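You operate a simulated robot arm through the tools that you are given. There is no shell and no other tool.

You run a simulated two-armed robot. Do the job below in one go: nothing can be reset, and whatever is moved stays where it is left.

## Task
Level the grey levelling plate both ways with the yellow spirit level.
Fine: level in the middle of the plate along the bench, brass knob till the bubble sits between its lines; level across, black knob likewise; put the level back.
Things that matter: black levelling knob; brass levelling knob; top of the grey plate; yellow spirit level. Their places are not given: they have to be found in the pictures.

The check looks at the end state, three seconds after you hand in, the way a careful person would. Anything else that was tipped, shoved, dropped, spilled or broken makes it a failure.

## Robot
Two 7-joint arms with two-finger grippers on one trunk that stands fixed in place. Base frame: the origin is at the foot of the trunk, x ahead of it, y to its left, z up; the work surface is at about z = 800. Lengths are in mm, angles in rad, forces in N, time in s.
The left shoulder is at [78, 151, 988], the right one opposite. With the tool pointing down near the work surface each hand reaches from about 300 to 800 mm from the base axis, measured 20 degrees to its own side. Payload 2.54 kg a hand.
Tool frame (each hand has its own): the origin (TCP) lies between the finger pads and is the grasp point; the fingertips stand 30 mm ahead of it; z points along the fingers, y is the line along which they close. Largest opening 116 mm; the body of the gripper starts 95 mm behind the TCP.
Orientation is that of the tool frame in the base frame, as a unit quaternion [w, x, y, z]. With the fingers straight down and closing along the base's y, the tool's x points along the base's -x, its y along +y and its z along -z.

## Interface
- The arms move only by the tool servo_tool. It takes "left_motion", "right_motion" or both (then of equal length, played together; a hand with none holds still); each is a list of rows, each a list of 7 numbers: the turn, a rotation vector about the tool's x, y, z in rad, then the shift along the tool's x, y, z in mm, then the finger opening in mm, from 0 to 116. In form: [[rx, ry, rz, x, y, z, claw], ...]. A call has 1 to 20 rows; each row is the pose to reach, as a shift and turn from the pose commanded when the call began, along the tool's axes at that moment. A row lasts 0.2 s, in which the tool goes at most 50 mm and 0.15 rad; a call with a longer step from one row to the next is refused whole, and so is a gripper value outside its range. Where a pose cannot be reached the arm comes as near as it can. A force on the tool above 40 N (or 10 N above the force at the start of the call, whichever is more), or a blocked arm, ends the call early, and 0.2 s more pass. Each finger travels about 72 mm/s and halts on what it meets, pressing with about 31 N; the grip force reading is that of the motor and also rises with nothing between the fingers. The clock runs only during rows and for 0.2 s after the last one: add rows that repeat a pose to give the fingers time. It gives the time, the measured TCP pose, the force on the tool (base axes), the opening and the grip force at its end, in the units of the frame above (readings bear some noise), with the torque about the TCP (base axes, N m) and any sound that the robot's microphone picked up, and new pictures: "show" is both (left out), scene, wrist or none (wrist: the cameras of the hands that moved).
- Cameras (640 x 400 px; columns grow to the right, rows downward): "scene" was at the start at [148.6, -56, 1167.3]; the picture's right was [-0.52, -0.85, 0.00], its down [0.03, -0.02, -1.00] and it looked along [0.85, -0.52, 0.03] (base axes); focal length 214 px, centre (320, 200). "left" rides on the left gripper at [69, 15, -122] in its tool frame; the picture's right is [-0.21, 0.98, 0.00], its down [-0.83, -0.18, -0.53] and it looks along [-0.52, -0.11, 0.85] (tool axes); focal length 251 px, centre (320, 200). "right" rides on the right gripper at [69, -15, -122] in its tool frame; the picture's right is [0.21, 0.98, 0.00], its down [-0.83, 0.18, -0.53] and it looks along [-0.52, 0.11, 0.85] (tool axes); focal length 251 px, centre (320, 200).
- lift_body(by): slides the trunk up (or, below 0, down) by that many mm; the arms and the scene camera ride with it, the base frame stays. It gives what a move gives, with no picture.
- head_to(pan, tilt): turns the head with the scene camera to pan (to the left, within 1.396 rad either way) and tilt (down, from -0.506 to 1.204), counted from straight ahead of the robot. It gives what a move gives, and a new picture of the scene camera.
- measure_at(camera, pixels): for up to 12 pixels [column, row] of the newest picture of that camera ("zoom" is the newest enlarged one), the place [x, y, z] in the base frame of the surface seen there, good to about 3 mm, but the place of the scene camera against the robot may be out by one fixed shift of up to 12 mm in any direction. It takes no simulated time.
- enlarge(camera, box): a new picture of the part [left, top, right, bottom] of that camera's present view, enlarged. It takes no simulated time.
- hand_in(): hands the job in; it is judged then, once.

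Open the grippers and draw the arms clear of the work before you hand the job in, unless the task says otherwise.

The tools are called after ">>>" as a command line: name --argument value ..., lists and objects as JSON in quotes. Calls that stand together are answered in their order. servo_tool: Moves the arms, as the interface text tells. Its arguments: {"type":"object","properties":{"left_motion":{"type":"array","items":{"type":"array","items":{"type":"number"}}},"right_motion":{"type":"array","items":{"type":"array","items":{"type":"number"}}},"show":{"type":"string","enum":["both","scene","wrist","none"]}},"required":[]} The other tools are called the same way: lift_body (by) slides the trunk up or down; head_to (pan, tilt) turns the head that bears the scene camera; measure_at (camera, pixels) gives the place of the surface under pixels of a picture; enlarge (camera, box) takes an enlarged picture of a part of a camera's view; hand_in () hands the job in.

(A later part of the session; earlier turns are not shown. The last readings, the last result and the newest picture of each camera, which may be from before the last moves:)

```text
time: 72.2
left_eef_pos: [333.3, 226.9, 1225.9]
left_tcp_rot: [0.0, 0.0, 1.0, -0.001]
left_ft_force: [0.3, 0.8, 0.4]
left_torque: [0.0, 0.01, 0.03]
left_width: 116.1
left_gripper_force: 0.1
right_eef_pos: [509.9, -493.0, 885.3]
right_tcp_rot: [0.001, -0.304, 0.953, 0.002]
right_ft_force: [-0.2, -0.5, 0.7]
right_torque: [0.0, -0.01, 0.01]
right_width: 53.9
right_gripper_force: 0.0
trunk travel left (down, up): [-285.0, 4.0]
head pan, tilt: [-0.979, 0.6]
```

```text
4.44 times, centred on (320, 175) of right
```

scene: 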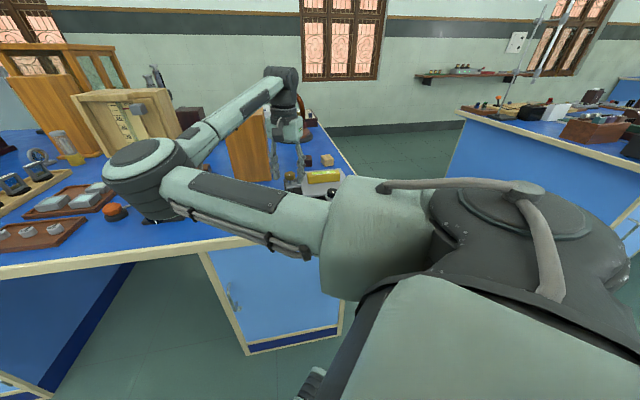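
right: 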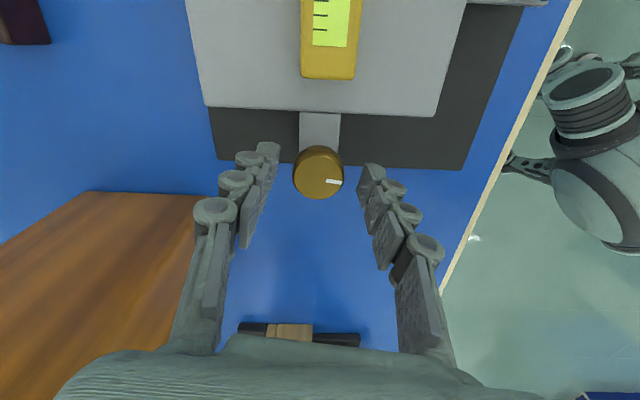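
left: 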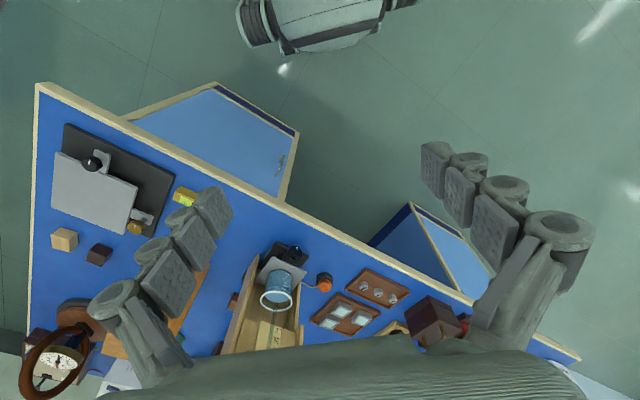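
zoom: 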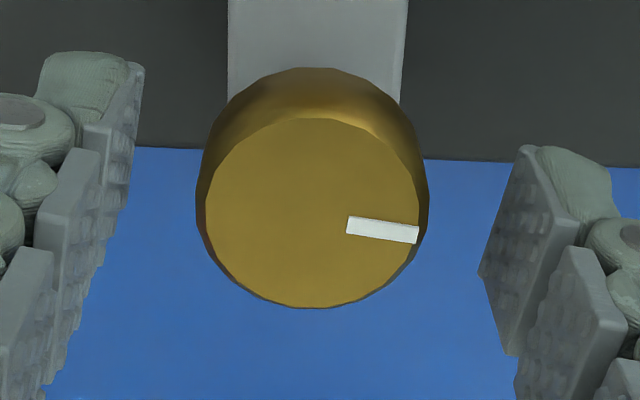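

The whole range went through without a reach warning. I centre the hand on the knob (shift x +2, y -0.8), close, and turn clockwise by 0.7 rad first.

>>> servo_tool --right_motion '[[0, 0, 0, 2, -0.8, 0, 46], [0, 0, 0, 2, -0.8, 0, 36], [0, 0, 0, 2, -0.8, 0, 20], [0, 0, 0, 2, -0.8, 0, 20], [0, 0, 0, 2, -0.8, 0, 20]]' --show "wrist"

```text
time: 73.4
left_eef_pos: [333.1, 227.0, 1226.6]
left_tcp_rot: [0.001, -0.001, 1.0, -0.002]
left_ft_force: [0.1, 0.7, 0.9]
left_torque: [0.0, -0.02, 0.03]
left_width: 115.8
left_gripper_force: 0.1
right_eef_pos: [509.8, -495.3, 884.8]
right_tcp_rot: [0.002, -0.302, 0.953, 0.001]
right_ft_force: [5.0, -5.3, 1.2]
right_torque: [0.0, 0.07, -0.04]
right_width: 30.8
right_gripper_force: 44.6
trunk travel left (down, up): [-285.0, 4.0]
head pan, tilt: [-0.979, 0.6]
```

right: 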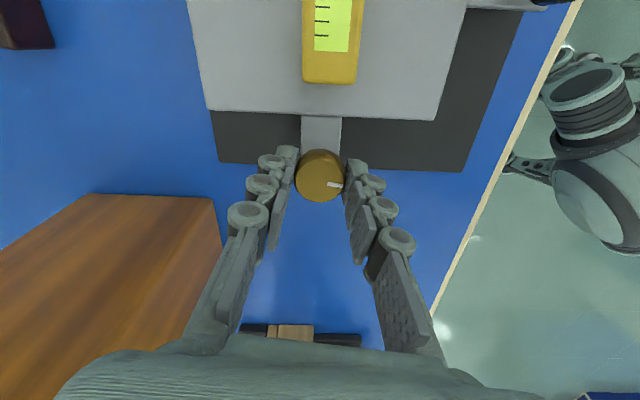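

Gripped, with 7 N of side load along -y; I ease 0.8 mm that way and turn 0.7 rad clockwise.

>>> servo_tool --right_motion '[[0, 0, 0, 0, -0.8, 0, 20], [0, 0, 0.1, 0, -0.8, 0, 20], [0, 0, 0.2, 0, -0.8, 0, 20], [0, 0, 0.3, 0, -0.8, 0, 20], [0, 0, 0.4, 0, -0.8, 0, 20], [0, 0, 0.5, 0, -0.8, 0, 20], [0, 0, 0.6, 0, -0.8, 0, 20], [0, 0, 0.7, 0, -0.8, 0, 20], [0, 0, 0.7, 0, -0.8, 0, 20]]' --show "wrist"

```text
time: 75.4
left_eef_pos: [332.1, 228.3, 1226.1]
left_tcp_rot: [0.001, -0.001, 1.0, -0.002]
left_ft_force: [0.0, -0.1, 0.3]
left_torque: [-0.01, -0.02, -0.02]
left_width: 115.8
left_gripper_force: 0.0
right_eef_pos: [508.9, -494.3, 886.9]
right_tcp_rot: [0.0, 0.044, 0.999, 0.002]
right_ft_force: [-3.9, 7.8, -1.8]
right_torque: [0.16, -0.64, 0.03]
right_width: 30.8
right_gripper_force: 45.8
trunk travel left (down, up): [-285.0, 4.0]
head pan, tilt: [-0.979, 0.6]
```

right: 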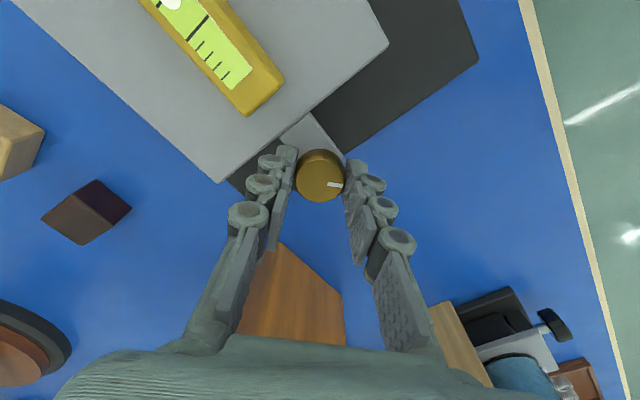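

The knob followed (mark still beside the right finger). I ease the side load and turn another 0.5 rad, after which the bubble should be in view.

>>> servo_tool --right_motion '[[0, 0, 0, 0.4, 0.7, 0, 20], [0, 0, 0.1, 0.4, 0.7, 0, 20], [0, 0, 0.2, 0.4, 0.7, 0, 20], [0, 0, 0.3, 0.4, 0.7, 0, 20], [0, 0, 0.4, 0.4, 0.7, 0, 20], [0, 0, 0.5, 0.4, 0.7, 0, 20], [0, 0, 0.5, 0.4, 0.7, 0, 20]]' --show "wrist"

>>> enlarge --camera "right" --box '[40, 0, 300, 180]'

```text
time: 77.0
left_eef_pos: [334.1, 227.9, 1225.1]
left_tcp_rot: [0.001, -0.001, 1.0, -0.001]
left_ft_force: [0.0, -0.9, -0.7]
left_torque: [0.03, -0.03, -0.02]
left_width: 116.0
left_gripper_force: 0.0
right_eef_pos: [508.6, -493.3, 884.8]
right_tcp_rot: [-0.001, 0.288, 0.958, 0.001]
right_ft_force: [2.7, 4.8, -2.6]
right_torque: [-0.1, -0.48, 0.03]
right_width: 30.9
right_gripper_force: 44.9
trunk travel left (down, up): [-285.0, 4.0]
head pan, tilt: [-0.979, 0.6]
```

right: 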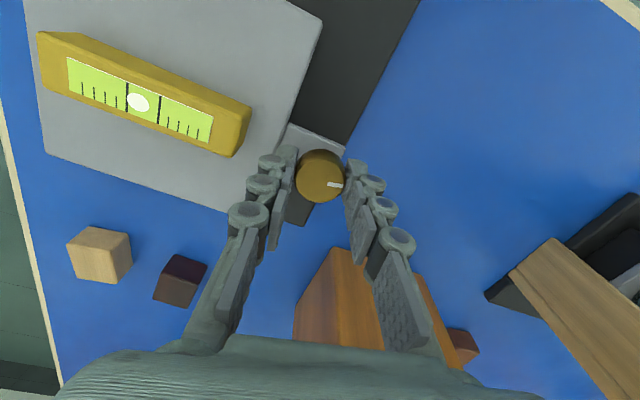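

```text
2.22 times, centred on (170, 90) of right
```

zoom: 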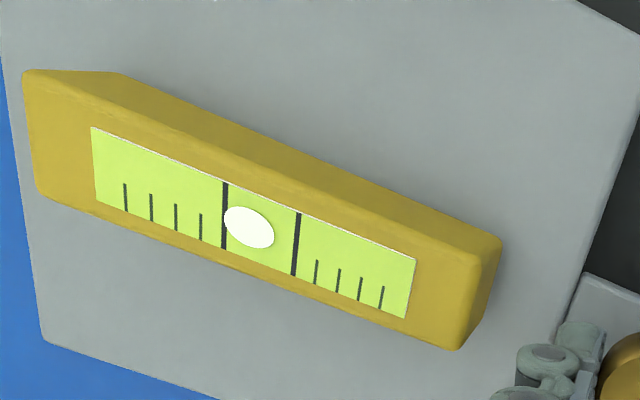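

The bubble is now between the lines, at about -0.16 spacing. I turn 0.25 rad more and ease the remaining side load.

>>> servo_tool --right_motion '[[0, 0, 0, 0, 0.5, 0, 20], [0, 0, 0.08, 0, 0.5, 0, 20], [0, 0, 0.16, 0, 0.5, 0, 20], [0, 0, 0.25, 0, 0.5, 0, 20], [0, 0, 0.25, 0, 0.5, 0, 20], [0, 0, 0.25, 0, 0.5, 0, 20]]' --show "wrist"

>>> enlarge --camera "right" --box '[30, 60, 270, 190]'

```text
time: 78.4
left_eef_pos: [332.9, 227.6, 1226.4]
left_tcp_rot: [0.0, -0.001, 1.0, -0.003]
left_ft_force: [0.2, 0.2, -0.4]
left_torque: [0.01, -0.03, -0.01]
left_width: 116.1
left_gripper_force: 0.2
right_eef_pos: [507.8, -494.6, 884.7]
right_tcp_rot: [0.0, 0.406, 0.914, 0.001]
right_ft_force: [4.4, 2.4, -2.8]
right_torque: [-0.04, -0.17, 0.0]
right_width: 30.8
right_gripper_force: 45.4
trunk travel left (down, up): [-285.0, 4.0]
head pan, tilt: [-0.979, 0.6]
```

right: 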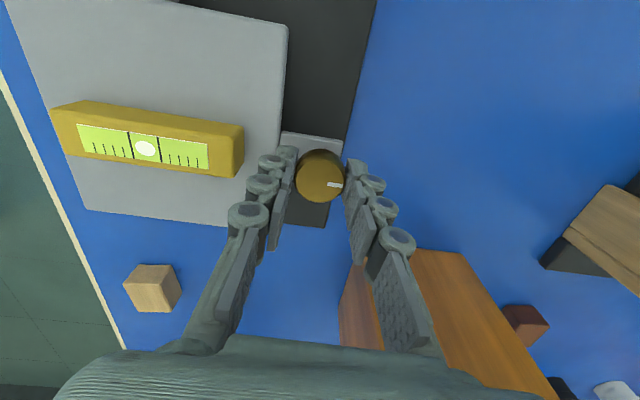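

```text
2.67 times, centred on (150, 125) of right
```

zoom: 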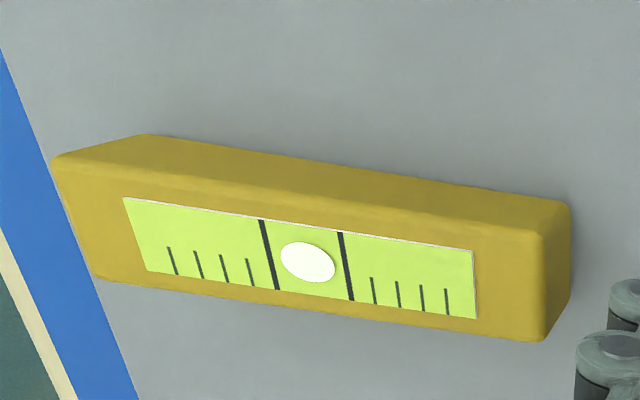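

The bubble (308,262) is centred between its lines (270 and 347). I release the knob gently, rise, and read again without load.

>>> servo_tool --right_motion '[[0, 0, 0, 0, 0, 0, 29], [0, 0, 0, 0, 0, 0, 33], [0, 0, 0, 0, 0, 0, 42], [0, 0, 0, 0, 0, 0, 54], [0, 0, 0, 0, 0, 0, 54], [0, 0, 0, 0, 0, -20, 54], [0, 0, 0, 0, 0, -45, 54], [0, 0, 0, 0, 0, -75, 54], [0, 0, 0, 0, 0, -75, 54]]' --show "both"

>>> enlarge --camera "right" --box '[120, 60, 290, 160]'

```text
time: 80.4
left_eef_pos: [333.5, 227.9, 1225.5]
left_tcp_rot: [0.001, -0.001, 1.0, -0.002]
left_ft_force: [0.1, -0.5, 0.6]
left_torque: [0.0, -0.03, -0.01]
left_width: 116.0
left_gripper_force: 0.1
right_eef_pos: [509.0, -493.5, 959.8]
right_tcp_rot: [0.0, 0.405, 0.914, 0.001]
right_ft_force: [-0.3, 0.0, 0.6]
right_torque: [-0.01, -0.01, -0.01]
right_width: 54.0
right_gripper_force: 0.0
trunk travel left (down, up): [-285.0, 4.0]
head pan, tilt: [-0.979, 0.6]
```

scene: 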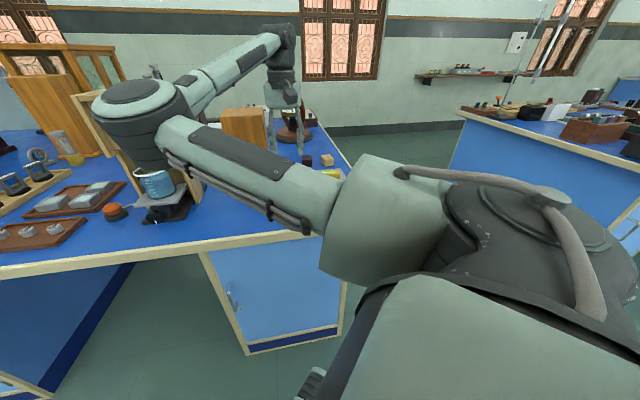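
right: 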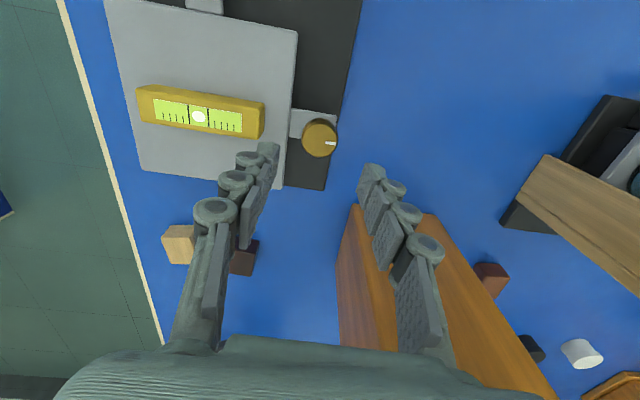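

```text
3.76 times, centred on (205, 110) of right
```

zoom: 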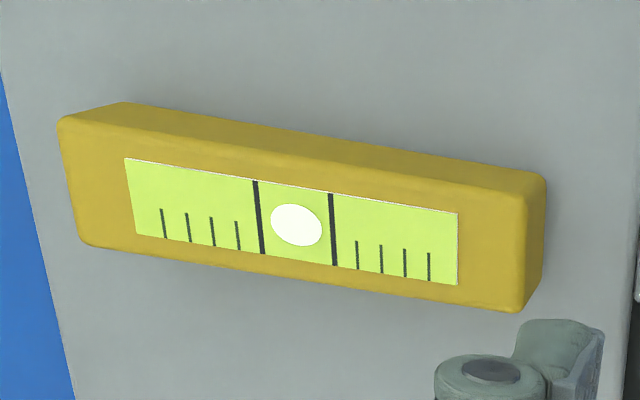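

Unloaded, the bubble stays centred (297 between 259 and 333). Next I turn the level across; I measure its present outline first.

>>> measure_at --camera "zoom" --pixels '[[65, 122], [525, 200], [520, 308], [85, 240], [297, 225], [259, 220], [333, 230], [120, 107], [540, 180]]'

```text
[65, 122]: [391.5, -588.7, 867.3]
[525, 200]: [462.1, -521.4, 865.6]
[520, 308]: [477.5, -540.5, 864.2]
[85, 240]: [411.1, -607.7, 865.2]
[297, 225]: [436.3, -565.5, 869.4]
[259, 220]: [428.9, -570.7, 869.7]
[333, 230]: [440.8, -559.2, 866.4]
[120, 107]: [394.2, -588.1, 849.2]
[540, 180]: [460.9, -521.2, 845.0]
```

Level centre is about (435.5,-565), still at 45°. I move above it with the fingers set to close across it.

>>> servo_tool --right_motion '[[0, 0, -0.135, -0.3, -8, 0, 60], [0, 0, -0.27, -0.6, -16, 0, 60], [0, 0, -0.405, -1, -25, 0, 60], [0, 0, -0.54, -1.3, -34, 0, 60], [0, 0, -0.675, -1.6, -43, 0, 60], [0, 0, -0.81, -2, -52, 0, 60], [0, 0, -0.945, -2.3, -61, 0, 60], [0, 0, -1.08, -2.6, -70, 0, 60], [0, 0, -1.215, -3, -79, 0, 60], [0, 0, -1.35, -3.3, -88, 0, 60], [0, 0, -1.485, -3.6, -97, 0, 60], [0, 0, -1.623, -3.9, -102.4, 0, 60], [0, 0, -1.623, -3.9, -102.4, 0, 60]]' --show "wrist"

```text
time: 83.2
left_eef_pos: [334.4, 227.0, 1225.7]
left_tcp_rot: [0.001, -0.002, 1.0, -0.002]
left_ft_force: [-0.6, -0.1, -0.3]
left_torque: [0.04, -0.02, 0.03]
left_width: 116.0
left_gripper_force: 0.0
right_eef_pos: [435.2, -565.6, 959.9]
right_tcp_rot: [0.001, -0.385, 0.923, 0.001]
right_ft_force: [0.7, 0.3, -0.3]
right_torque: [0.01, 0.0, 0.04]
right_width: 59.9
right_gripper_force: 0.0
trunk travel left (down, up): [-285.0, 4.0]
head pan, tilt: [-0.979, 0.6]
```

right: 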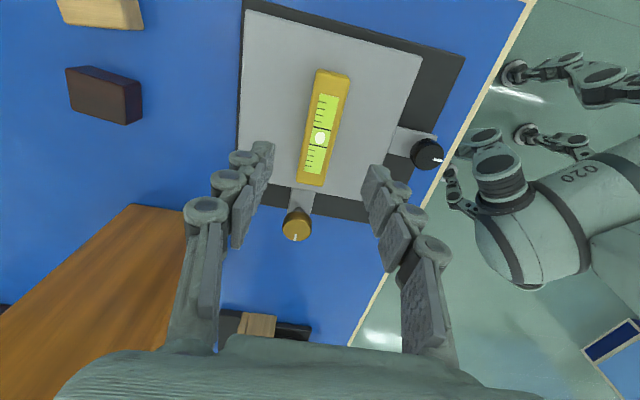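

The level is well centred between the fingers (bubble at (320,138)). I descend to about 873 around it.

>>> servo_tool --right_motion '[[0, 0, 0, 0, 0, 20, 56], [0, 0, 0, 0, 0, 40, 50], [0, 0, 0, 0, 0, 60, 46], [0, 0, 0, 0, 0, 75, 46], [0, 0, 0, 0, 0, 83, 46], [0, 0, 0, 0, 0, 86.5, 46], [0, 0, 0, 0, 0, 86.5, 46]]' --show "wrist"

```text
time: 84.8
left_eef_pos: [332.3, 227.2, 1225.8]
left_tcp_rot: [0.001, 0.0, 1.0, -0.002]
left_ft_force: [0.6, 0.0, 0.3]
left_torque: [0.01, -0.01, 0.02]
left_width: 116.0
left_gripper_force: 0.1
right_eef_pos: [433.0, -565.8, 874.2]
right_tcp_rot: [0.0, -0.384, 0.923, 0.001]
right_ft_force: [0.2, 0.3, 0.3]
right_torque: [0.01, -0.03, -0.01]
right_width: 46.1
right_gripper_force: 0.2
trunk travel left (down, up): [-285.0, 4.0]
head pan, tilt: [-0.979, 0.6]
```

right: 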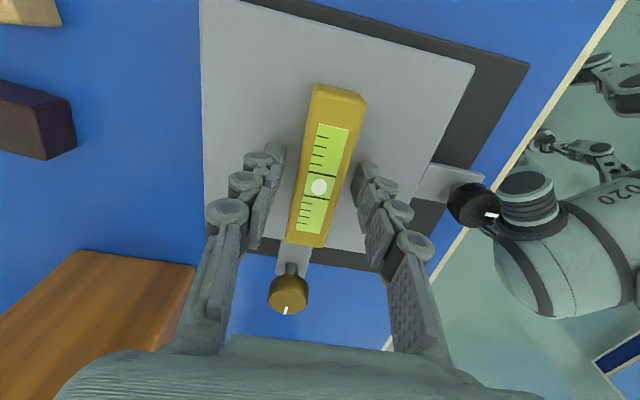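

No contact force; 1.5 mm further down, then I close on the level and lift it slowly by 15 mm.

>>> servo_tool --right_motion '[[0, 0, 0, 0, 0, 1, 46], [0, 0, 0, 0, 0, 1.7, 46], [0, 0, 0, 0, 0, 1.7, 36], [0, 0, 0, 0, 0, 1.7, 5], [0, 0, 0, 0, 0, 1.7, 5], [0, 0, 0, 0, 0, 1.7, 5], [0, 0, 0, 0, 0, 1, 5], [0, 0, 0, 0, 0, -1, 5], [0, 0, 0, 0, 0, -4, 5], [0, 0, 0, 0, 0, -8, 5], [0, 0, 0, 0, 0, -12, 5], [0, 0, 0, 0, 0, -14, 5]]' --show "wrist"

```text
time: 87.4
left_eef_pos: [334.1, 227.2, 1226.9]
left_tcp_rot: [0.0, -0.001, 1.0, -0.002]
left_ft_force: [0.1, 0.0, -0.4]
left_torque: [-0.02, -0.03, -0.03]
left_width: 115.9
left_gripper_force: 0.0
right_eef_pos: [434.4, -566.0, 887.6]
right_tcp_rot: [0.0, -0.384, 0.923, 0.001]
right_ft_force: [-1.2, 0.5, -1.9]
right_torque: [0.01, -0.02, -0.01]
right_width: 27.0
right_gripper_force: 30.7
trunk travel left (down, up): [-285.0, 4.0]
head pan, tilt: [-0.979, 0.6]
```

right: 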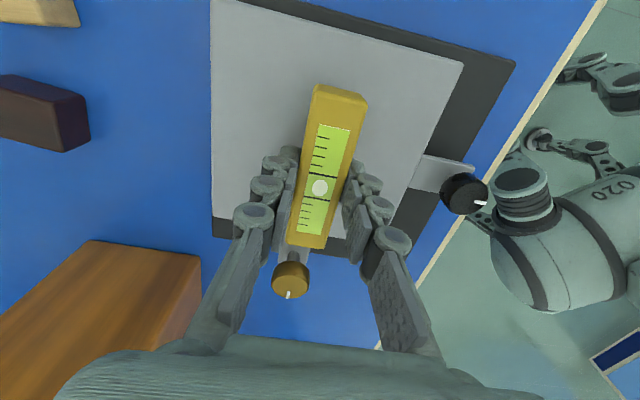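

Held. I raise it another 45 mm and turn it a quarter turn (to lie across), slowly.

>>> servo_tool --right_motion '[[0, 0, 0, 0, 0, -6, 5], [0, 0, 0, 0, 0, -16, 5], [0, 0, 0, 0, 0, -28, 5], [0, 0, 0, 0, 0, -40, 5], [0, 0, 0.05, 0, 0, -45, 5], [0, 0, 0.15, 0, 0, -45, 5], [0, 0, 0.27, 0, 0, -45, 5], [0, 0, 0.39, 0, 0, -45, 5], [0, 0, 0.51, 0, 0, -45, 5], [0, 0, 0.63, 0, 0, -45, 5], [0, 0, 0.75, 0, 0, -45, 5], [0, 0, 0.87, 0, 0, -45, 5], [0, 0, 0.99, 0, 0, -45, 5], [0, 0, 1.11, 0, 0, -45, 5], [0, 0, 1.23, 0, 0, -45, 5], [0, 0, 1.35, 0, 0, -45, 5], [0, 0, 1.46, 0, 0, -45, 5], [0, 0, 1.54, 0, 0, -45, 5], [0, 0, 1.57, 0, 0, -45, 5], [0, 0, 1.57, 0, 0, -45, 5]]' --show "both"

```text
time: 91.6
left_eef_pos: [332.6, 227.5, 1225.3]
left_tcp_rot: [0.0, -0.001, 1.0, -0.002]
left_ft_force: [-0.3, 0.7, 0.7]
left_torque: [0.02, 0.01, 0.0]
left_width: 115.9
left_gripper_force: 0.1
right_eef_pos: [434.7, -566.2, 932.1]
right_tcp_rot: [0.0, 0.381, 0.925, 0.001]
right_ft_force: [0.7, -0.6, -1.4]
right_torque: [0.01, -0.01, -0.06]
right_width: 26.9
right_gripper_force: 30.9
trunk travel left (down, up): [-285.0, 4.0]
head pan, tilt: [-0.979, 0.6]
```

scene: 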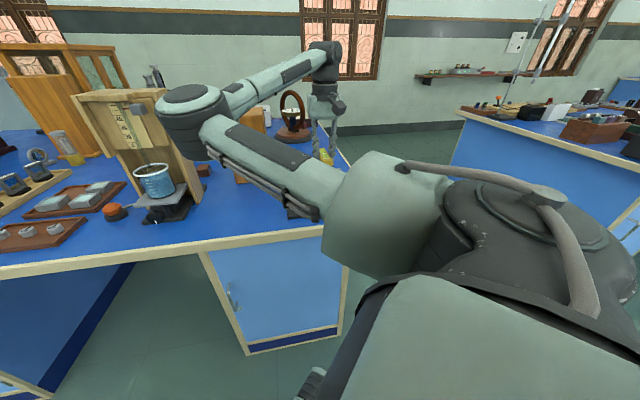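
right: 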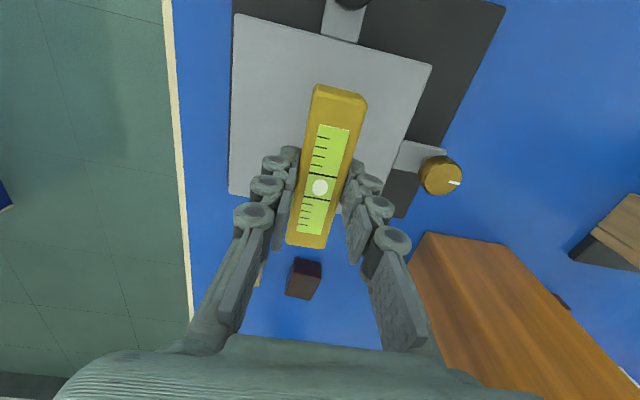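

Level is now across. I lower it to about 876, then feel for contact in small steps.

>>> servo_tool --right_motion '[[0, 0, 0, 0, 0, 5, 5], [0, 0, 0, 0, 0, 14, 5], [0, 0, 0, 0, 0, 25, 5], [0, 0, 0, 0, 0, 36, 5], [0, 0, 0, 0, 0, 46, 5], [0, 0, 0, 0, 0, 53, 5], [0, 0, 0, 0, 0, 56, 5], [0, 0, 0, 0, 0, 56, 5]]' --show "none"

>>> servo_tool --right_motion '[[0, 0, 0, 0, 0, 0.7, 5], [0, 0, 0, 0, 0, 1.4, 5], [0, 0, 0, 0, 0, 1.4, 5]]' --show "none"

>>> servo_tool --right_motion '[[0, 0, 0, 0, 0, 0.5, 5], [0, 0, 0, 0, 0, 1.0, 5], [0, 0, 0, 0, 0, 1.0, 5]]' --show "wrist"

```text
time: 93.4
left_eef_pos: [333.5, 227.3, 1226.2]
left_tcp_rot: [0.001, -0.001, 1.0, -0.001]
left_ft_force: [-0.3, -0.1, 0.6]
left_torque: [-0.01, -0.01, 0.01]
left_width: 115.9
left_gripper_force: 0.1
right_eef_pos: [435.2, -564.9, 876.2]
right_tcp_rot: [-0.001, 0.381, 0.925, 0.0]
right_ft_force: [0.4, -0.2, -1.2]
right_torque: [0.0, 0.02, 0.0]
right_width: 26.9
right_gripper_force: 30.9
trunk travel left (down, up): [-285.0, 4.0]
head pan, tilt: [-0.979, 0.6]
```

```text
time: 94.2
left_eef_pos: [332.8, 227.1, 1226.8]
left_tcp_rot: [0.001, -0.001, 1.0, -0.002]
left_ft_force: [-0.2, -0.1, -0.3]
left_torque: [0.02, 0.0, 0.01]
left_width: 116.2
left_gripper_force: 0.0
right_eef_pos: [436.0, -565.3, 875.9]
right_tcp_rot: [-0.001, 0.38, 0.925, 0.001]
right_ft_force: [-0.4, 0.2, -0.8]
right_torque: [0.0, 0.01, 0.02]
right_width: 26.8
right_gripper_force: 31.0
trunk travel left (down, up): [-285.0, 4.0]
head pan, tilt: [-0.979, 0.6]
```

```text
time: 95.0
left_eef_pos: [333.0, 226.0, 1226.6]
left_tcp_rot: [0.002, -0.001, 1.0, -0.002]
left_ft_force: [-0.8, 0.4, -0.5]
left_torque: [0.01, 0.01, 0.0]
left_width: 115.9
left_gripper_force: 0.1
right_eef_pos: [435.5, -566.1, 874.1]
right_tcp_rot: [0.0, 0.38, 0.925, 0.001]
right_ft_force: [0.3, -0.7, -0.4]
right_torque: [-0.02, 0.04, -0.01]
right_width: 27.2
right_gripper_force: 31.0
trunk travel left (down, up): [-285.0, 4.0]
head pan, tilt: [-0.979, 0.6]
```

right: 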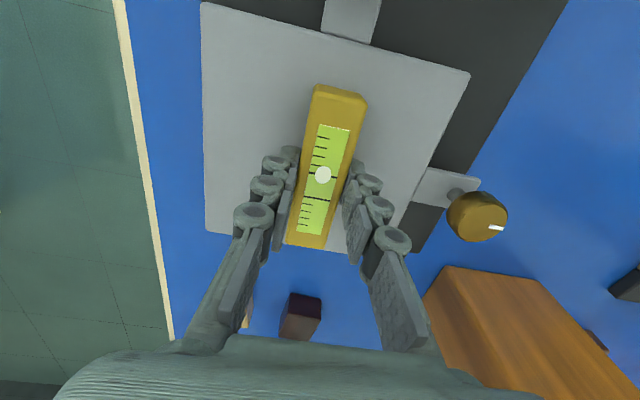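

The bubble begins to move (323,174), so one end is touching. I go down another 0.7 mm.

>>> servo_tool --right_motion '[[0, 0, 0, 0, 0, 0.4, 5], [0, 0, 0, 0, 0, 0.8, 5], [0, 0, 0, 0, 0, 0.8, 5]]' --show "none"

>>> servo_tool --right_motion '[[0, 0, 0, 0, 0, 0.3, 5], [0, 0, 0, 0, 0, 0.6, 5], [0, 0, 0, 0, 0, 0.6, 5]]' --show "wrist"

```text
time: 95.8
left_eef_pos: [333.1, 225.8, 1225.1]
left_tcp_rot: [0.001, -0.001, 1.0, -0.002]
left_ft_force: [0.1, 0.6, -0.3]
left_torque: [-0.01, -0.01, 0.0]
left_width: 115.9
left_gripper_force: 0.1
right_eef_pos: [435.6, -565.9, 873.8]
right_tcp_rot: [0.0, 0.38, 0.925, 0.001]
right_ft_force: [0.5, 0.9, -0.4]
right_torque: [-0.01, 0.0, -0.01]
right_width: 26.9
right_gripper_force: 31.1
trunk travel left (down, up): [-285.0, 4.0]
head pan, tilt: [-0.979, 0.6]
```

```text
time: 96.6
left_eef_pos: [332.4, 227.1, 1225.5]
left_tcp_rot: [0.0, 0.0, 1.0, -0.002]
left_ft_force: [0.5, 0.3, 0.8]
left_torque: [-0.03, 0.0, 0.01]
left_width: 116.1
left_gripper_force: 0.1
right_eef_pos: [435.8, -565.2, 873.7]
right_tcp_rot: [0.0, 0.38, 0.925, 0.001]
right_ft_force: [0.0, -0.2, -1.0]
right_torque: [-0.02, -0.01, -0.01]
right_width: 27.0
right_gripper_force: 31.1
trunk travel left (down, up): [-285.0, 4.0]
head pan, tilt: [-0.979, 0.6]
```

right: 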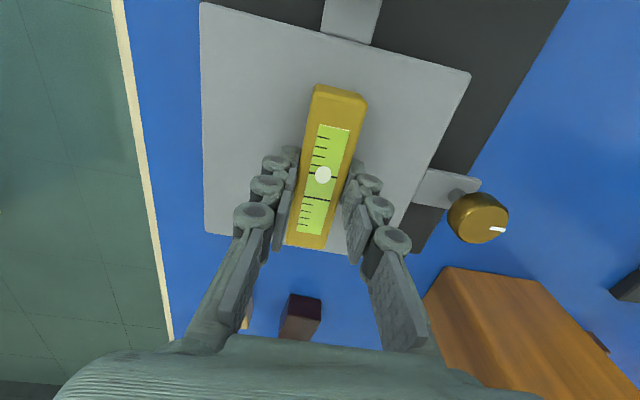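

Force still just the weight. I continue down 0.5 mm at a time.

>>> servo_tool --right_motion '[[0, 0, 0, 0, 0, 0.4, 5], [0, 0, 0, 0, 0, 0.7, 5], [0, 0, 0, 0, 0, 0.7, 5]]' --show "none"

>>> servo_tool --right_motion '[[0, 0, 0, 0, 0, 0.3, 5], [0, 0, 0, 0, 0, 0.6, 5], [0, 0, 0, 0, 0, 0.6, 5]]' --show "none"

```text
time: 97.4
left_eef_pos: [332.6, 228.0, 1226.6]
left_tcp_rot: [0.0, -0.002, 1.0, -0.002]
left_ft_force: [0.8, -0.7, -0.7]
left_torque: [-0.04, -0.02, 0.02]
left_width: 116.1
left_gripper_force: 0.1
right_eef_pos: [434.9, -565.8, 872.1]
right_tcp_rot: [-0.001, 0.38, 0.925, 0.001]
right_ft_force: [0.4, -0.1, 0.5]
right_torque: [-0.06, -0.07, 0.0]
right_width: 27.2
right_gripper_force: 30.7
trunk travel left (down, up): [-285.0, 4.0]
head pan, tilt: [-0.979, 0.6]
```

```text
time: 98.2
left_eef_pos: [332.9, 228.1, 1225.7]
left_tcp_rot: [0.001, -0.002, 1.0, -0.002]
left_ft_force: [0.7, 0.1, 0.0]
left_torque: [0.04, 0.01, -0.03]
left_width: 116.0
left_gripper_force: 0.2
right_eef_pos: [435.2, -564.6, 871.5]
right_tcp_rot: [0.001, 0.38, 0.925, 0.001]
right_ft_force: [-0.1, -0.8, 3.4]
right_torque: [-0.17, -0.11, 0.0]
right_width: 27.2
right_gripper_force: 31.2
trunk travel left (down, up): [-285.0, 4.0]
head pan, tilt: [-0.979, 0.6]
```

Contact now (3.4 N, slight torque). I press 0.3 mm more, then open gently and rise.

>>> servo_tool --right_motion '[[0, 0, 0, 0, 0, 0.3, 5], [0, 0, 0, 0, 0, 0.3, 26], [0, 0, 0, 0, 0, 0.3, 27], [0, 0, 0, 0, 0, 0.3, 28], [0, 0, 0, 0, 0, 0.3, 30], [0, 0, 0, 0, 0, 0.3, 34], [0, 0, 0, 0, 0, 0, 42], [0, 0, 0, 0, 0, 0, 52], [0, 0, 0, 0, 0, -15, 52], [0, 0, 0, 0, 0, -40, 56], [0, 0, 0, 0, 0, -70, 60], [0, 0, 0, 0, 0, -90, 60], [0, 0, 0, 0, 0, -90, 60]]' --show "wrist"

>>> enlarge --camera "right" --box '[270, 60, 370, 200]'

```text
time: 101.0
left_eef_pos: [331.2, 227.7, 1227.3]
left_tcp_rot: [0.001, 0.0, 1.0, -0.002]
left_ft_force: [0.6, 0.7, 0.2]
left_torque: [-0.03, 0.0, 0.01]
left_width: 116.2
left_gripper_force: 0.1
right_eef_pos: [434.8, -566.9, 961.0]
right_tcp_rot: [-0.001, 0.38, 0.925, 0.001]
right_ft_force: [-0.7, -0.2, -1.1]
right_torque: [0.01, 0.02, -0.01]
right_width: 60.1
right_gripper_force: 0.1
trunk travel left (down, up): [-285.0, 4.0]
head pan, tilt: [-0.979, 0.6]
```

right: 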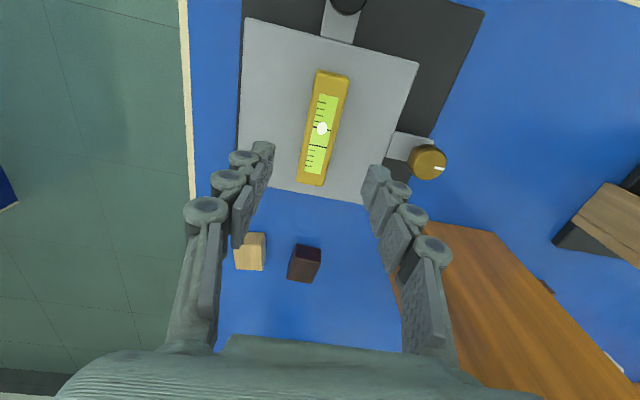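

```text
2.86 times, centred on (320, 130) of right
```

zoom: 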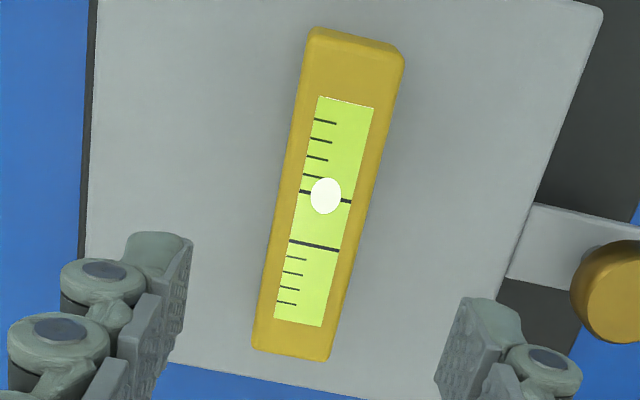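

The bubble is half a spacing towards the black-knob side, so that side is high. I move over the black knob and measure it.

>>> servo_tool --right_motion '[[0, 0, 0, 20, -0.4, 0, 60], [0, 0, 0, 45, -1, 0, 60], [0, 0, 0, 70, -1.5, 0, 60], [0, 0, 0, 92, -2, 0, 60], [0, 0, 0, 105.9, -2.2, 0, 60], [0, 0, 0, 105.9, -2.2, 0, 60]]' --show "both"

>>> enlarge --camera "right" --box '[280, 100, 360, 180]'

```text
time: 102.4
left_eef_pos: [333.3, 227.1, 1227.7]
left_tcp_rot: [0.002, -0.002, 1.0, -0.001]
left_ft_force: [0.2, -0.5, 0.4]
left_torque: [-0.01, -0.01, 0.04]
left_width: 115.7
left_gripper_force: 0.0
right_eef_pos: [358.8, -492.6, 960.9]
right_tcp_rot: [-0.001, 0.38, 0.925, 0.001]
right_ft_force: [0.3, -0.3, -0.2]
right_torque: [-0.01, 0.0, -0.02]
right_width: 60.2
right_gripper_force: 0.1
trunk travel left (down, up): [-285.0, 4.0]
head pan, tilt: [-0.979, 0.6]
```

scene: 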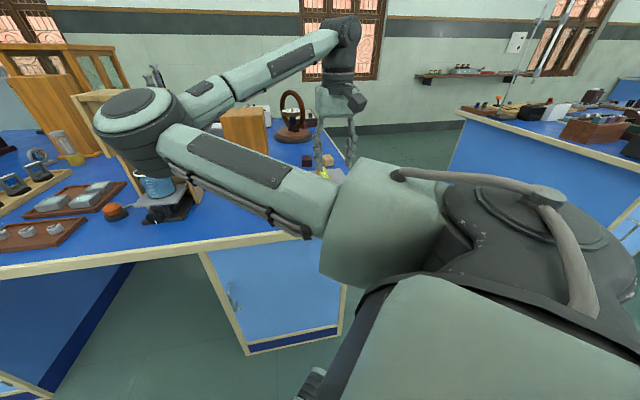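
right: 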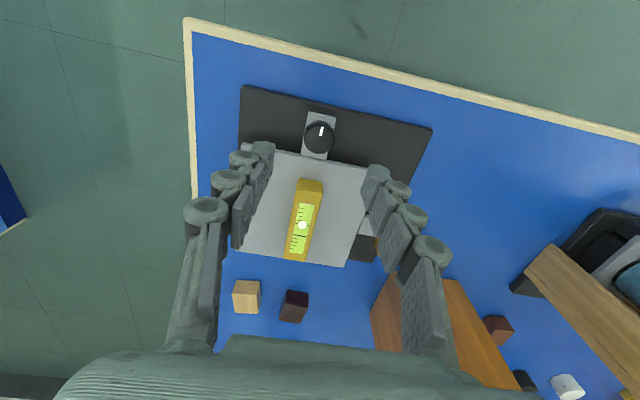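

```text
5.00 times, centred on (320, 140) of right
```

zoom: 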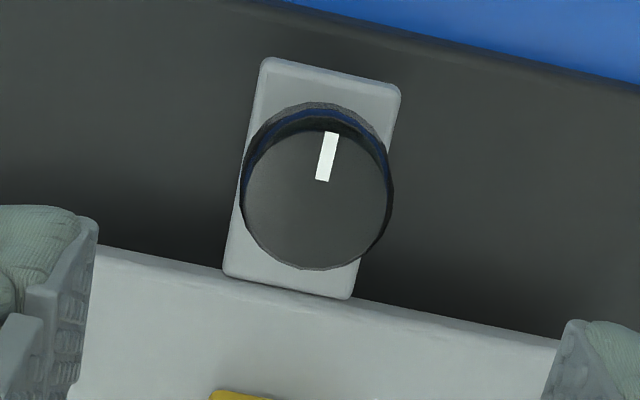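

The level stays visible between the fingers at (302,225) from here. I measure the black knob's top disc.

>>> measure_at --camera "zoom" --pixels '[[317, 205], [250, 195], [383, 205], [312, 262], [322, 140], [270, 150], [365, 250], [268, 248], [370, 155], [280, 80]]'

```text
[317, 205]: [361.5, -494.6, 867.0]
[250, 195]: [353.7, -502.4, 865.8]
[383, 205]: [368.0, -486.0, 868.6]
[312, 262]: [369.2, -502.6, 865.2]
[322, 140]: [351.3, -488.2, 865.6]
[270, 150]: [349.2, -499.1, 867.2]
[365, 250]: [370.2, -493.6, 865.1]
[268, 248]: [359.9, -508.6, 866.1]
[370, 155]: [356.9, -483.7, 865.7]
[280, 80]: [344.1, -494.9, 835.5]
```

Black knob centre is about (359.8,-495.5), top z 866.5. I centre on it and go down to TCP z about 878.

>>> servo_tool --right_motion '[[0, 0, 0, -1.5, -0.7, 0, 56], [0, 0, 0, -2.8, -1.4, 10, 54], [0, 0, 0, -2.8, -1.4, 35, 54], [0, 0, 0, -2.8, -1.4, 60, 54], [0, 0, 0, -2.8, -1.4, 76, 54], [0, 0, 0, -2.8, -1.4, 82, 54], [0, 0, 0, -2.8, -1.4, 82, 54]]' --show "wrist"

>>> enlarge --camera "right" --box '[270, 130, 370, 220]'

```text
time: 104.0
left_eef_pos: [333.3, 227.6, 1226.7]
left_tcp_rot: [0.001, 0.0, 1.0, -0.003]
left_ft_force: [0.3, -0.6, 1.4]
left_torque: [-0.02, 0.01, -0.04]
left_width: 115.9
left_gripper_force: 0.1
right_eef_pos: [359.6, -496.5, 880.0]
right_tcp_rot: [-0.001, 0.38, 0.925, 0.001]
right_ft_force: [-0.1, -0.5, 1.2]
right_torque: [-0.02, 0.01, -0.01]
right_width: 54.2
right_gripper_force: 0.0
trunk travel left (down, up): [-285.0, 4.0]
head pan, tilt: [-0.979, 0.6]
```

right: 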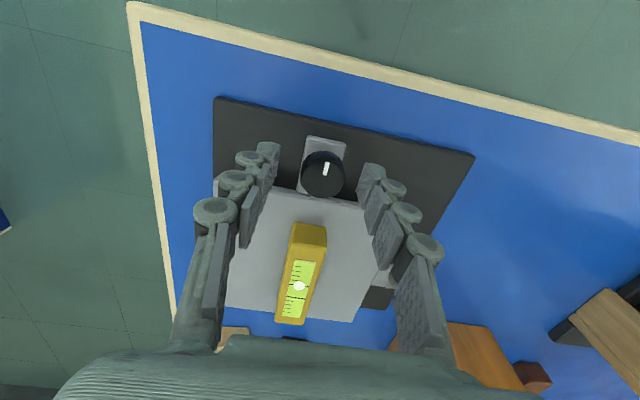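

```text
4.44 times, centred on (320, 175) of right
```

zoom: 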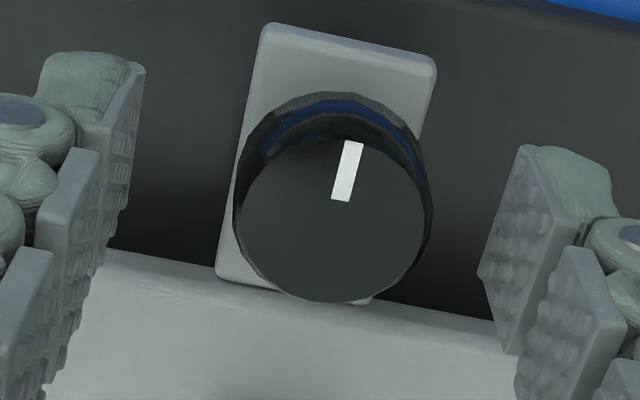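

The knob sits about 2 mm to the right of and above the grip centre. I shift by (+1.5, +2.3), close on the knob, and check the side load.

>>> servo_tool --right_motion '[[0, 0, 0, 0.8, 1.2, 1, 50], [0, 0, 0, 1.5, 2.3, 1.5, 44], [0, 0, 0, 1.5, 2.3, 1.5, 36], [0, 0, 0, 1.5, 2.3, 1.5, 20], [0, 0, 0, 1.5, 2.3, 1.5, 20], [0, 0, 0, 1.5, 2.3, 1.5, 20]]' --show "wrist"

>>> enlarge --camera "right" --box '[250, 210, 370, 340]'

```text
time: 105.4
left_eef_pos: [332.4, 225.8, 1225.6]
left_tcp_rot: [0.0, -0.001, 1.0, -0.002]
left_ft_force: [-0.7, -0.2, 0.4]
left_torque: [0.02, -0.03, 0.02]
left_width: 115.8
left_gripper_force: 0.1
right_eef_pos: [359.0, -493.8, 878.0]
right_tcp_rot: [-0.001, 0.381, 0.925, 0.001]
right_ft_force: [-2.2, -2.1, -0.3]
right_torque: [-0.21, 0.02, 0.02]
right_width: 27.1
right_gripper_force: 45.0
trunk travel left (down, up): [-285.0, 4.0]
head pan, tilt: [-0.979, 0.6]
```

right: 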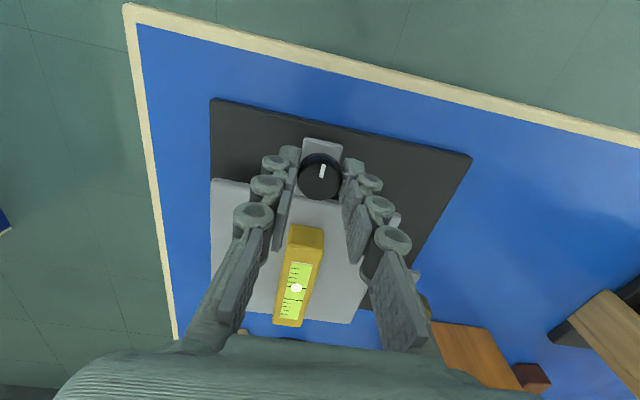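

```text
3.08 times, centred on (310, 275) of right
```

zoom: 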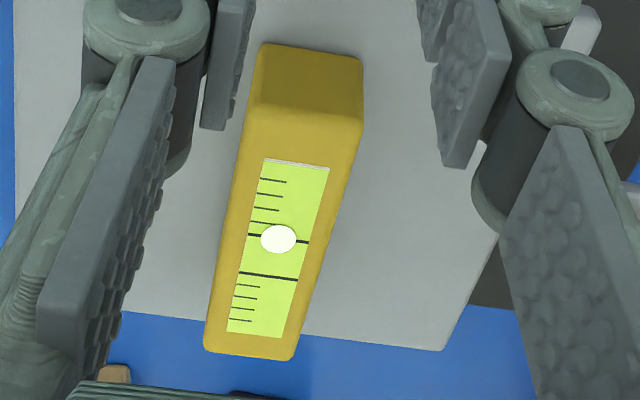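

Good grip (27.1), light side load, bubble readable at (278,239) between the fingers. I turn counter-clockwise by 0.45 rad.

>>> servo_tool --right_motion '[[0, 0, -0.05, 0, -0.3, 0, 20], [0, 0, -0.15, 0, -0.3, 0, 20], [0, 0, -0.25, 0, -0.3, 0, 20], [0, 0, -0.35, 0, -0.3, 0, 20], [0, 0, -0.45, 0, -0.3, 0, 20], [0, 0, -0.45, 0, -0.3, 0, 20]]' --show "wrist"

>>> enlarge --camera "right" --box '[190, 190, 330, 340]'

```text
time: 106.8
left_eef_pos: [332.5, 227.4, 1225.4]
left_tcp_rot: [0.0, -0.001, 1.0, -0.002]
left_ft_force: [-0.4, 0.2, 0.1]
left_torque: [0.0, -0.01, 0.0]
left_width: 116.0
left_gripper_force: 0.0
right_eef_pos: [358.1, -494.4, 878.1]
right_tcp_rot: [0.0, 0.164, 0.986, 0.001]
right_ft_force: [-5.8, -9.7, 2.7]
right_torque: [-0.14, 0.8, -0.03]
right_width: 27.3
right_gripper_force: 45.0
trunk travel left (down, up): [-285.0, 4.0]
head pan, tilt: [-0.979, 0.6]
```

right: 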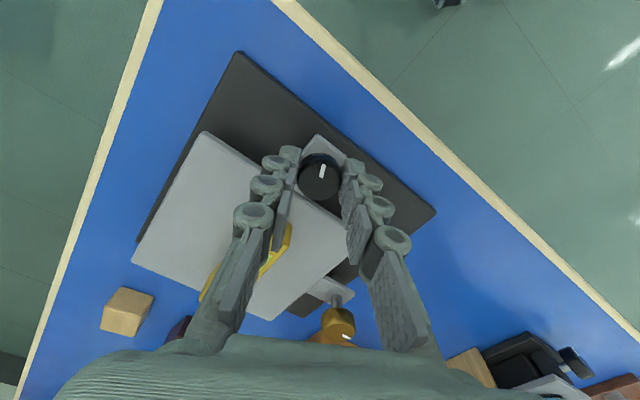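

```text
2.67 times, centred on (260, 265) of right
```

zoom: 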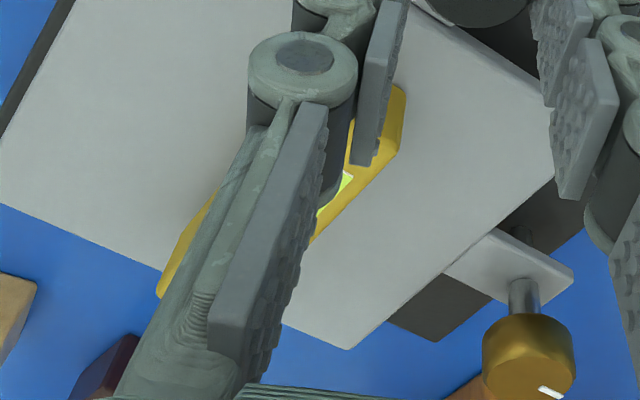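

The knob followed; the level is hidden behind the finger here. I ease the side load (y -1) and turn another 0.3 rad, then release to read.

>>> servo_tool --right_motion '[[0, 0, 0, 0, -1, 0, 20], [0, 0, -0.1, 0, -1, 0, 20], [0, 0, -0.2, 0, -1, 0, 20], [0, 0, -0.3, 0, -1, 0, 20], [0, 0, -0.3, 0, -1, 0, 20]]' --show "wrist"

```text
time: 108.0
left_eef_pos: [332.9, 226.1, 1226.9]
left_tcp_rot: [0.001, -0.001, 1.0, -0.002]
left_ft_force: [0.0, 0.0, -0.2]
left_torque: [-0.02, 0.0, -0.01]
left_width: 116.0
left_gripper_force: 0.0
right_eef_pos: [359.9, -495.1, 877.4]
right_tcp_rot: [0.0, 0.015, 1.0, 0.002]
right_ft_force: [-7.6, -6.4, 1.1]
right_torque: [-0.13, 0.6, 0.0]
right_width: 27.1
right_gripper_force: 45.4
trunk travel left (down, up): [-285.0, 4.0]
head pan, tilt: [-0.979, 0.6]
```

right: 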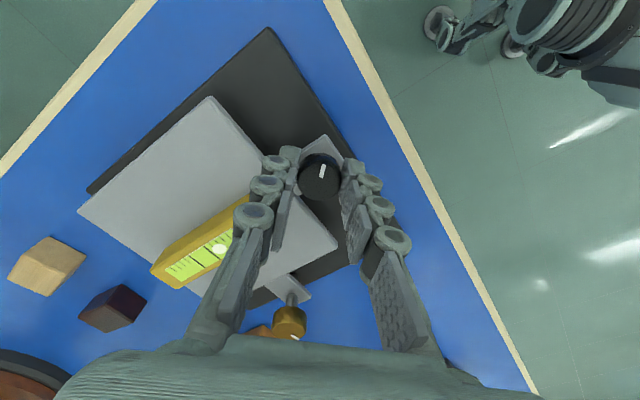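

The bubble is just visible at (218,249). I take out the side load first and enlarge the level.

>>> servo_tool --right_motion '[[0, 0, 0, 0.7, -0.6, 0, 20], [0, 0, 0, 0.7, -0.6, 0, 20]]' --show "wrist"

>>> enlarge --camera "right" --box '[150, 190, 270, 300]'

```text
time: 108.6
left_eef_pos: [333.1, 227.6, 1226.2]
left_tcp_rot: [0.001, -0.001, 1.0, -0.002]
left_ft_force: [0.1, -0.1, -0.1]
left_torque: [-0.02, 0.01, -0.01]
left_width: 115.9
left_gripper_force: 0.0
right_eef_pos: [358.6, -494.2, 877.9]
right_tcp_rot: [0.001, 0.015, 1.0, 0.002]
right_ft_force: [-4.2, -3.0, 2.7]
right_torque: [-0.1, 0.77, 0.0]
right_width: 27.2
right_gripper_force: 45.3
trunk travel left (down, up): [-285.0, 4.0]
head pan, tilt: [-0.979, 0.6]
```

right: 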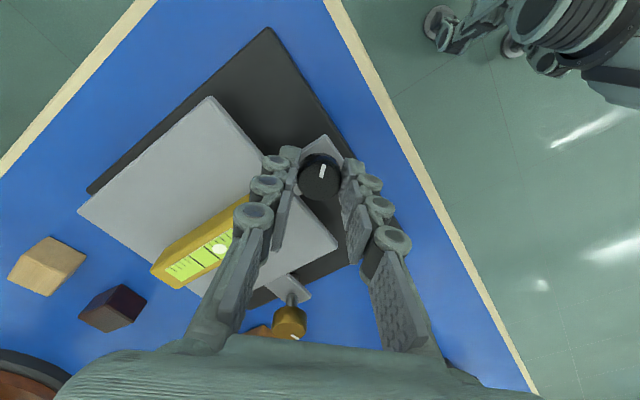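

```text
3.64 times, centred on (210, 245) of right
```

zoom: 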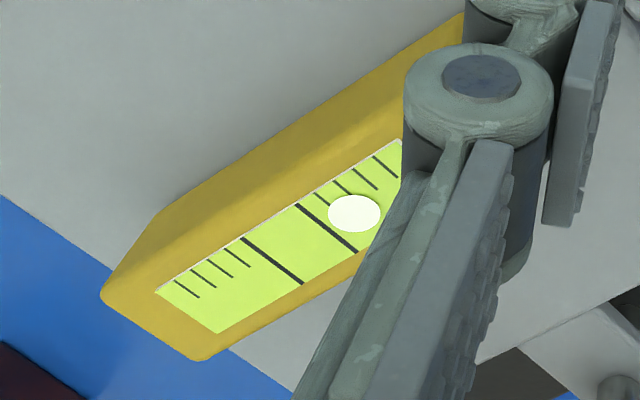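

Counter-clockwise moved the bubble further off (now +0.96 spacing), so the black knob works the opposite way. I turn it clockwise, first by 0.4 rad.

>>> servo_tool --right_motion '[[0, 0, 0.05, 0.3, -0.2, 0, 20], [0, 0, 0.12, 0.3, -0.2, 0, 20], [0, 0, 0.22, 0.3, -0.2, 0, 20], [0, 0, 0.32, 0.3, -0.2, 0, 20], [0, 0, 0.4, 0.3, -0.2, 0, 20], [0, 0, 0.4, 0.3, -0.2, 0, 20]]' --show "none"

```text
time: 110.0
left_eef_pos: [331.8, 227.6, 1225.4]
left_tcp_rot: [0.0, 0.0, 1.0, -0.003]
left_ft_force: [0.5, 1.0, -0.7]
left_torque: [0.0, 0.0, 0.0]
left_width: 116.0
left_gripper_force: 0.0
right_eef_pos: [359.2, -494.6, 877.5]
right_tcp_rot: [0.0, 0.214, 0.977, 0.001]
right_ft_force: [2.0, 9.6, -3.5]
right_torque: [-0.14, -1.19, -0.02]
right_width: 27.0
right_gripper_force: 44.6
trunk travel left (down, up): [-285.0, 4.0]
head pan, tilt: [-0.979, 0.6]
```

About 10 N of side load; I ease it (y +0.9) and turn a further 0.45 rad.

>>> servo_tool --right_motion '[[0, 0, 0, 0.2, 0.9, 0, 20], [0, 0, 0.1, 0.2, 0.9, 0, 20], [0, 0, 0.2, 0.2, 0.9, 0, 20], [0, 0, 0.3, 0.2, 0.9, 0, 20], [0, 0, 0.4, 0.2, 0.9, 0, 20], [0, 0, 0.45, 0.2, 0.9, 0, 20], [0, 0, 0.45, 0.2, 0.9, 0, 20]]' --show "wrist"

>>> enlarge --camera "right" --box '[250, 210, 370, 340]'

```text
time: 111.6
left_eef_pos: [334.2, 226.9, 1224.9]
left_tcp_rot: [0.0, 0.0, 1.0, -0.003]
left_ft_force: [0.1, -0.3, 0.2]
left_torque: [-0.01, 0.0, 0.0]
left_width: 115.9
left_gripper_force: 0.1
right_eef_pos: [360.2, -493.6, 878.2]
right_tcp_rot: [-0.001, 0.427, 0.904, 0.002]
right_ft_force: [7.6, 13.2, -6.5]
right_torque: [-0.21, -0.67, 0.0]
right_width: 27.1
right_gripper_force: 45.1
trunk travel left (down, up): [-285.0, 4.0]
head pan, tilt: [-0.979, 0.6]
```

right: 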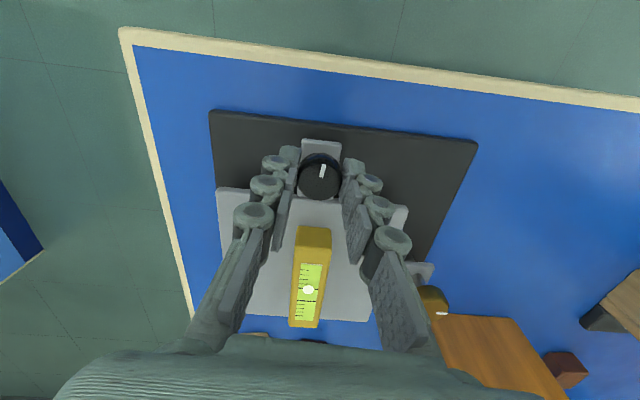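

```text
3.08 times, centred on (310, 275) of right
```

zoom: 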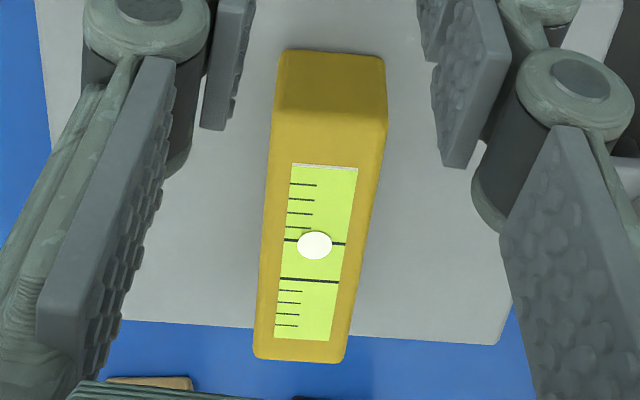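

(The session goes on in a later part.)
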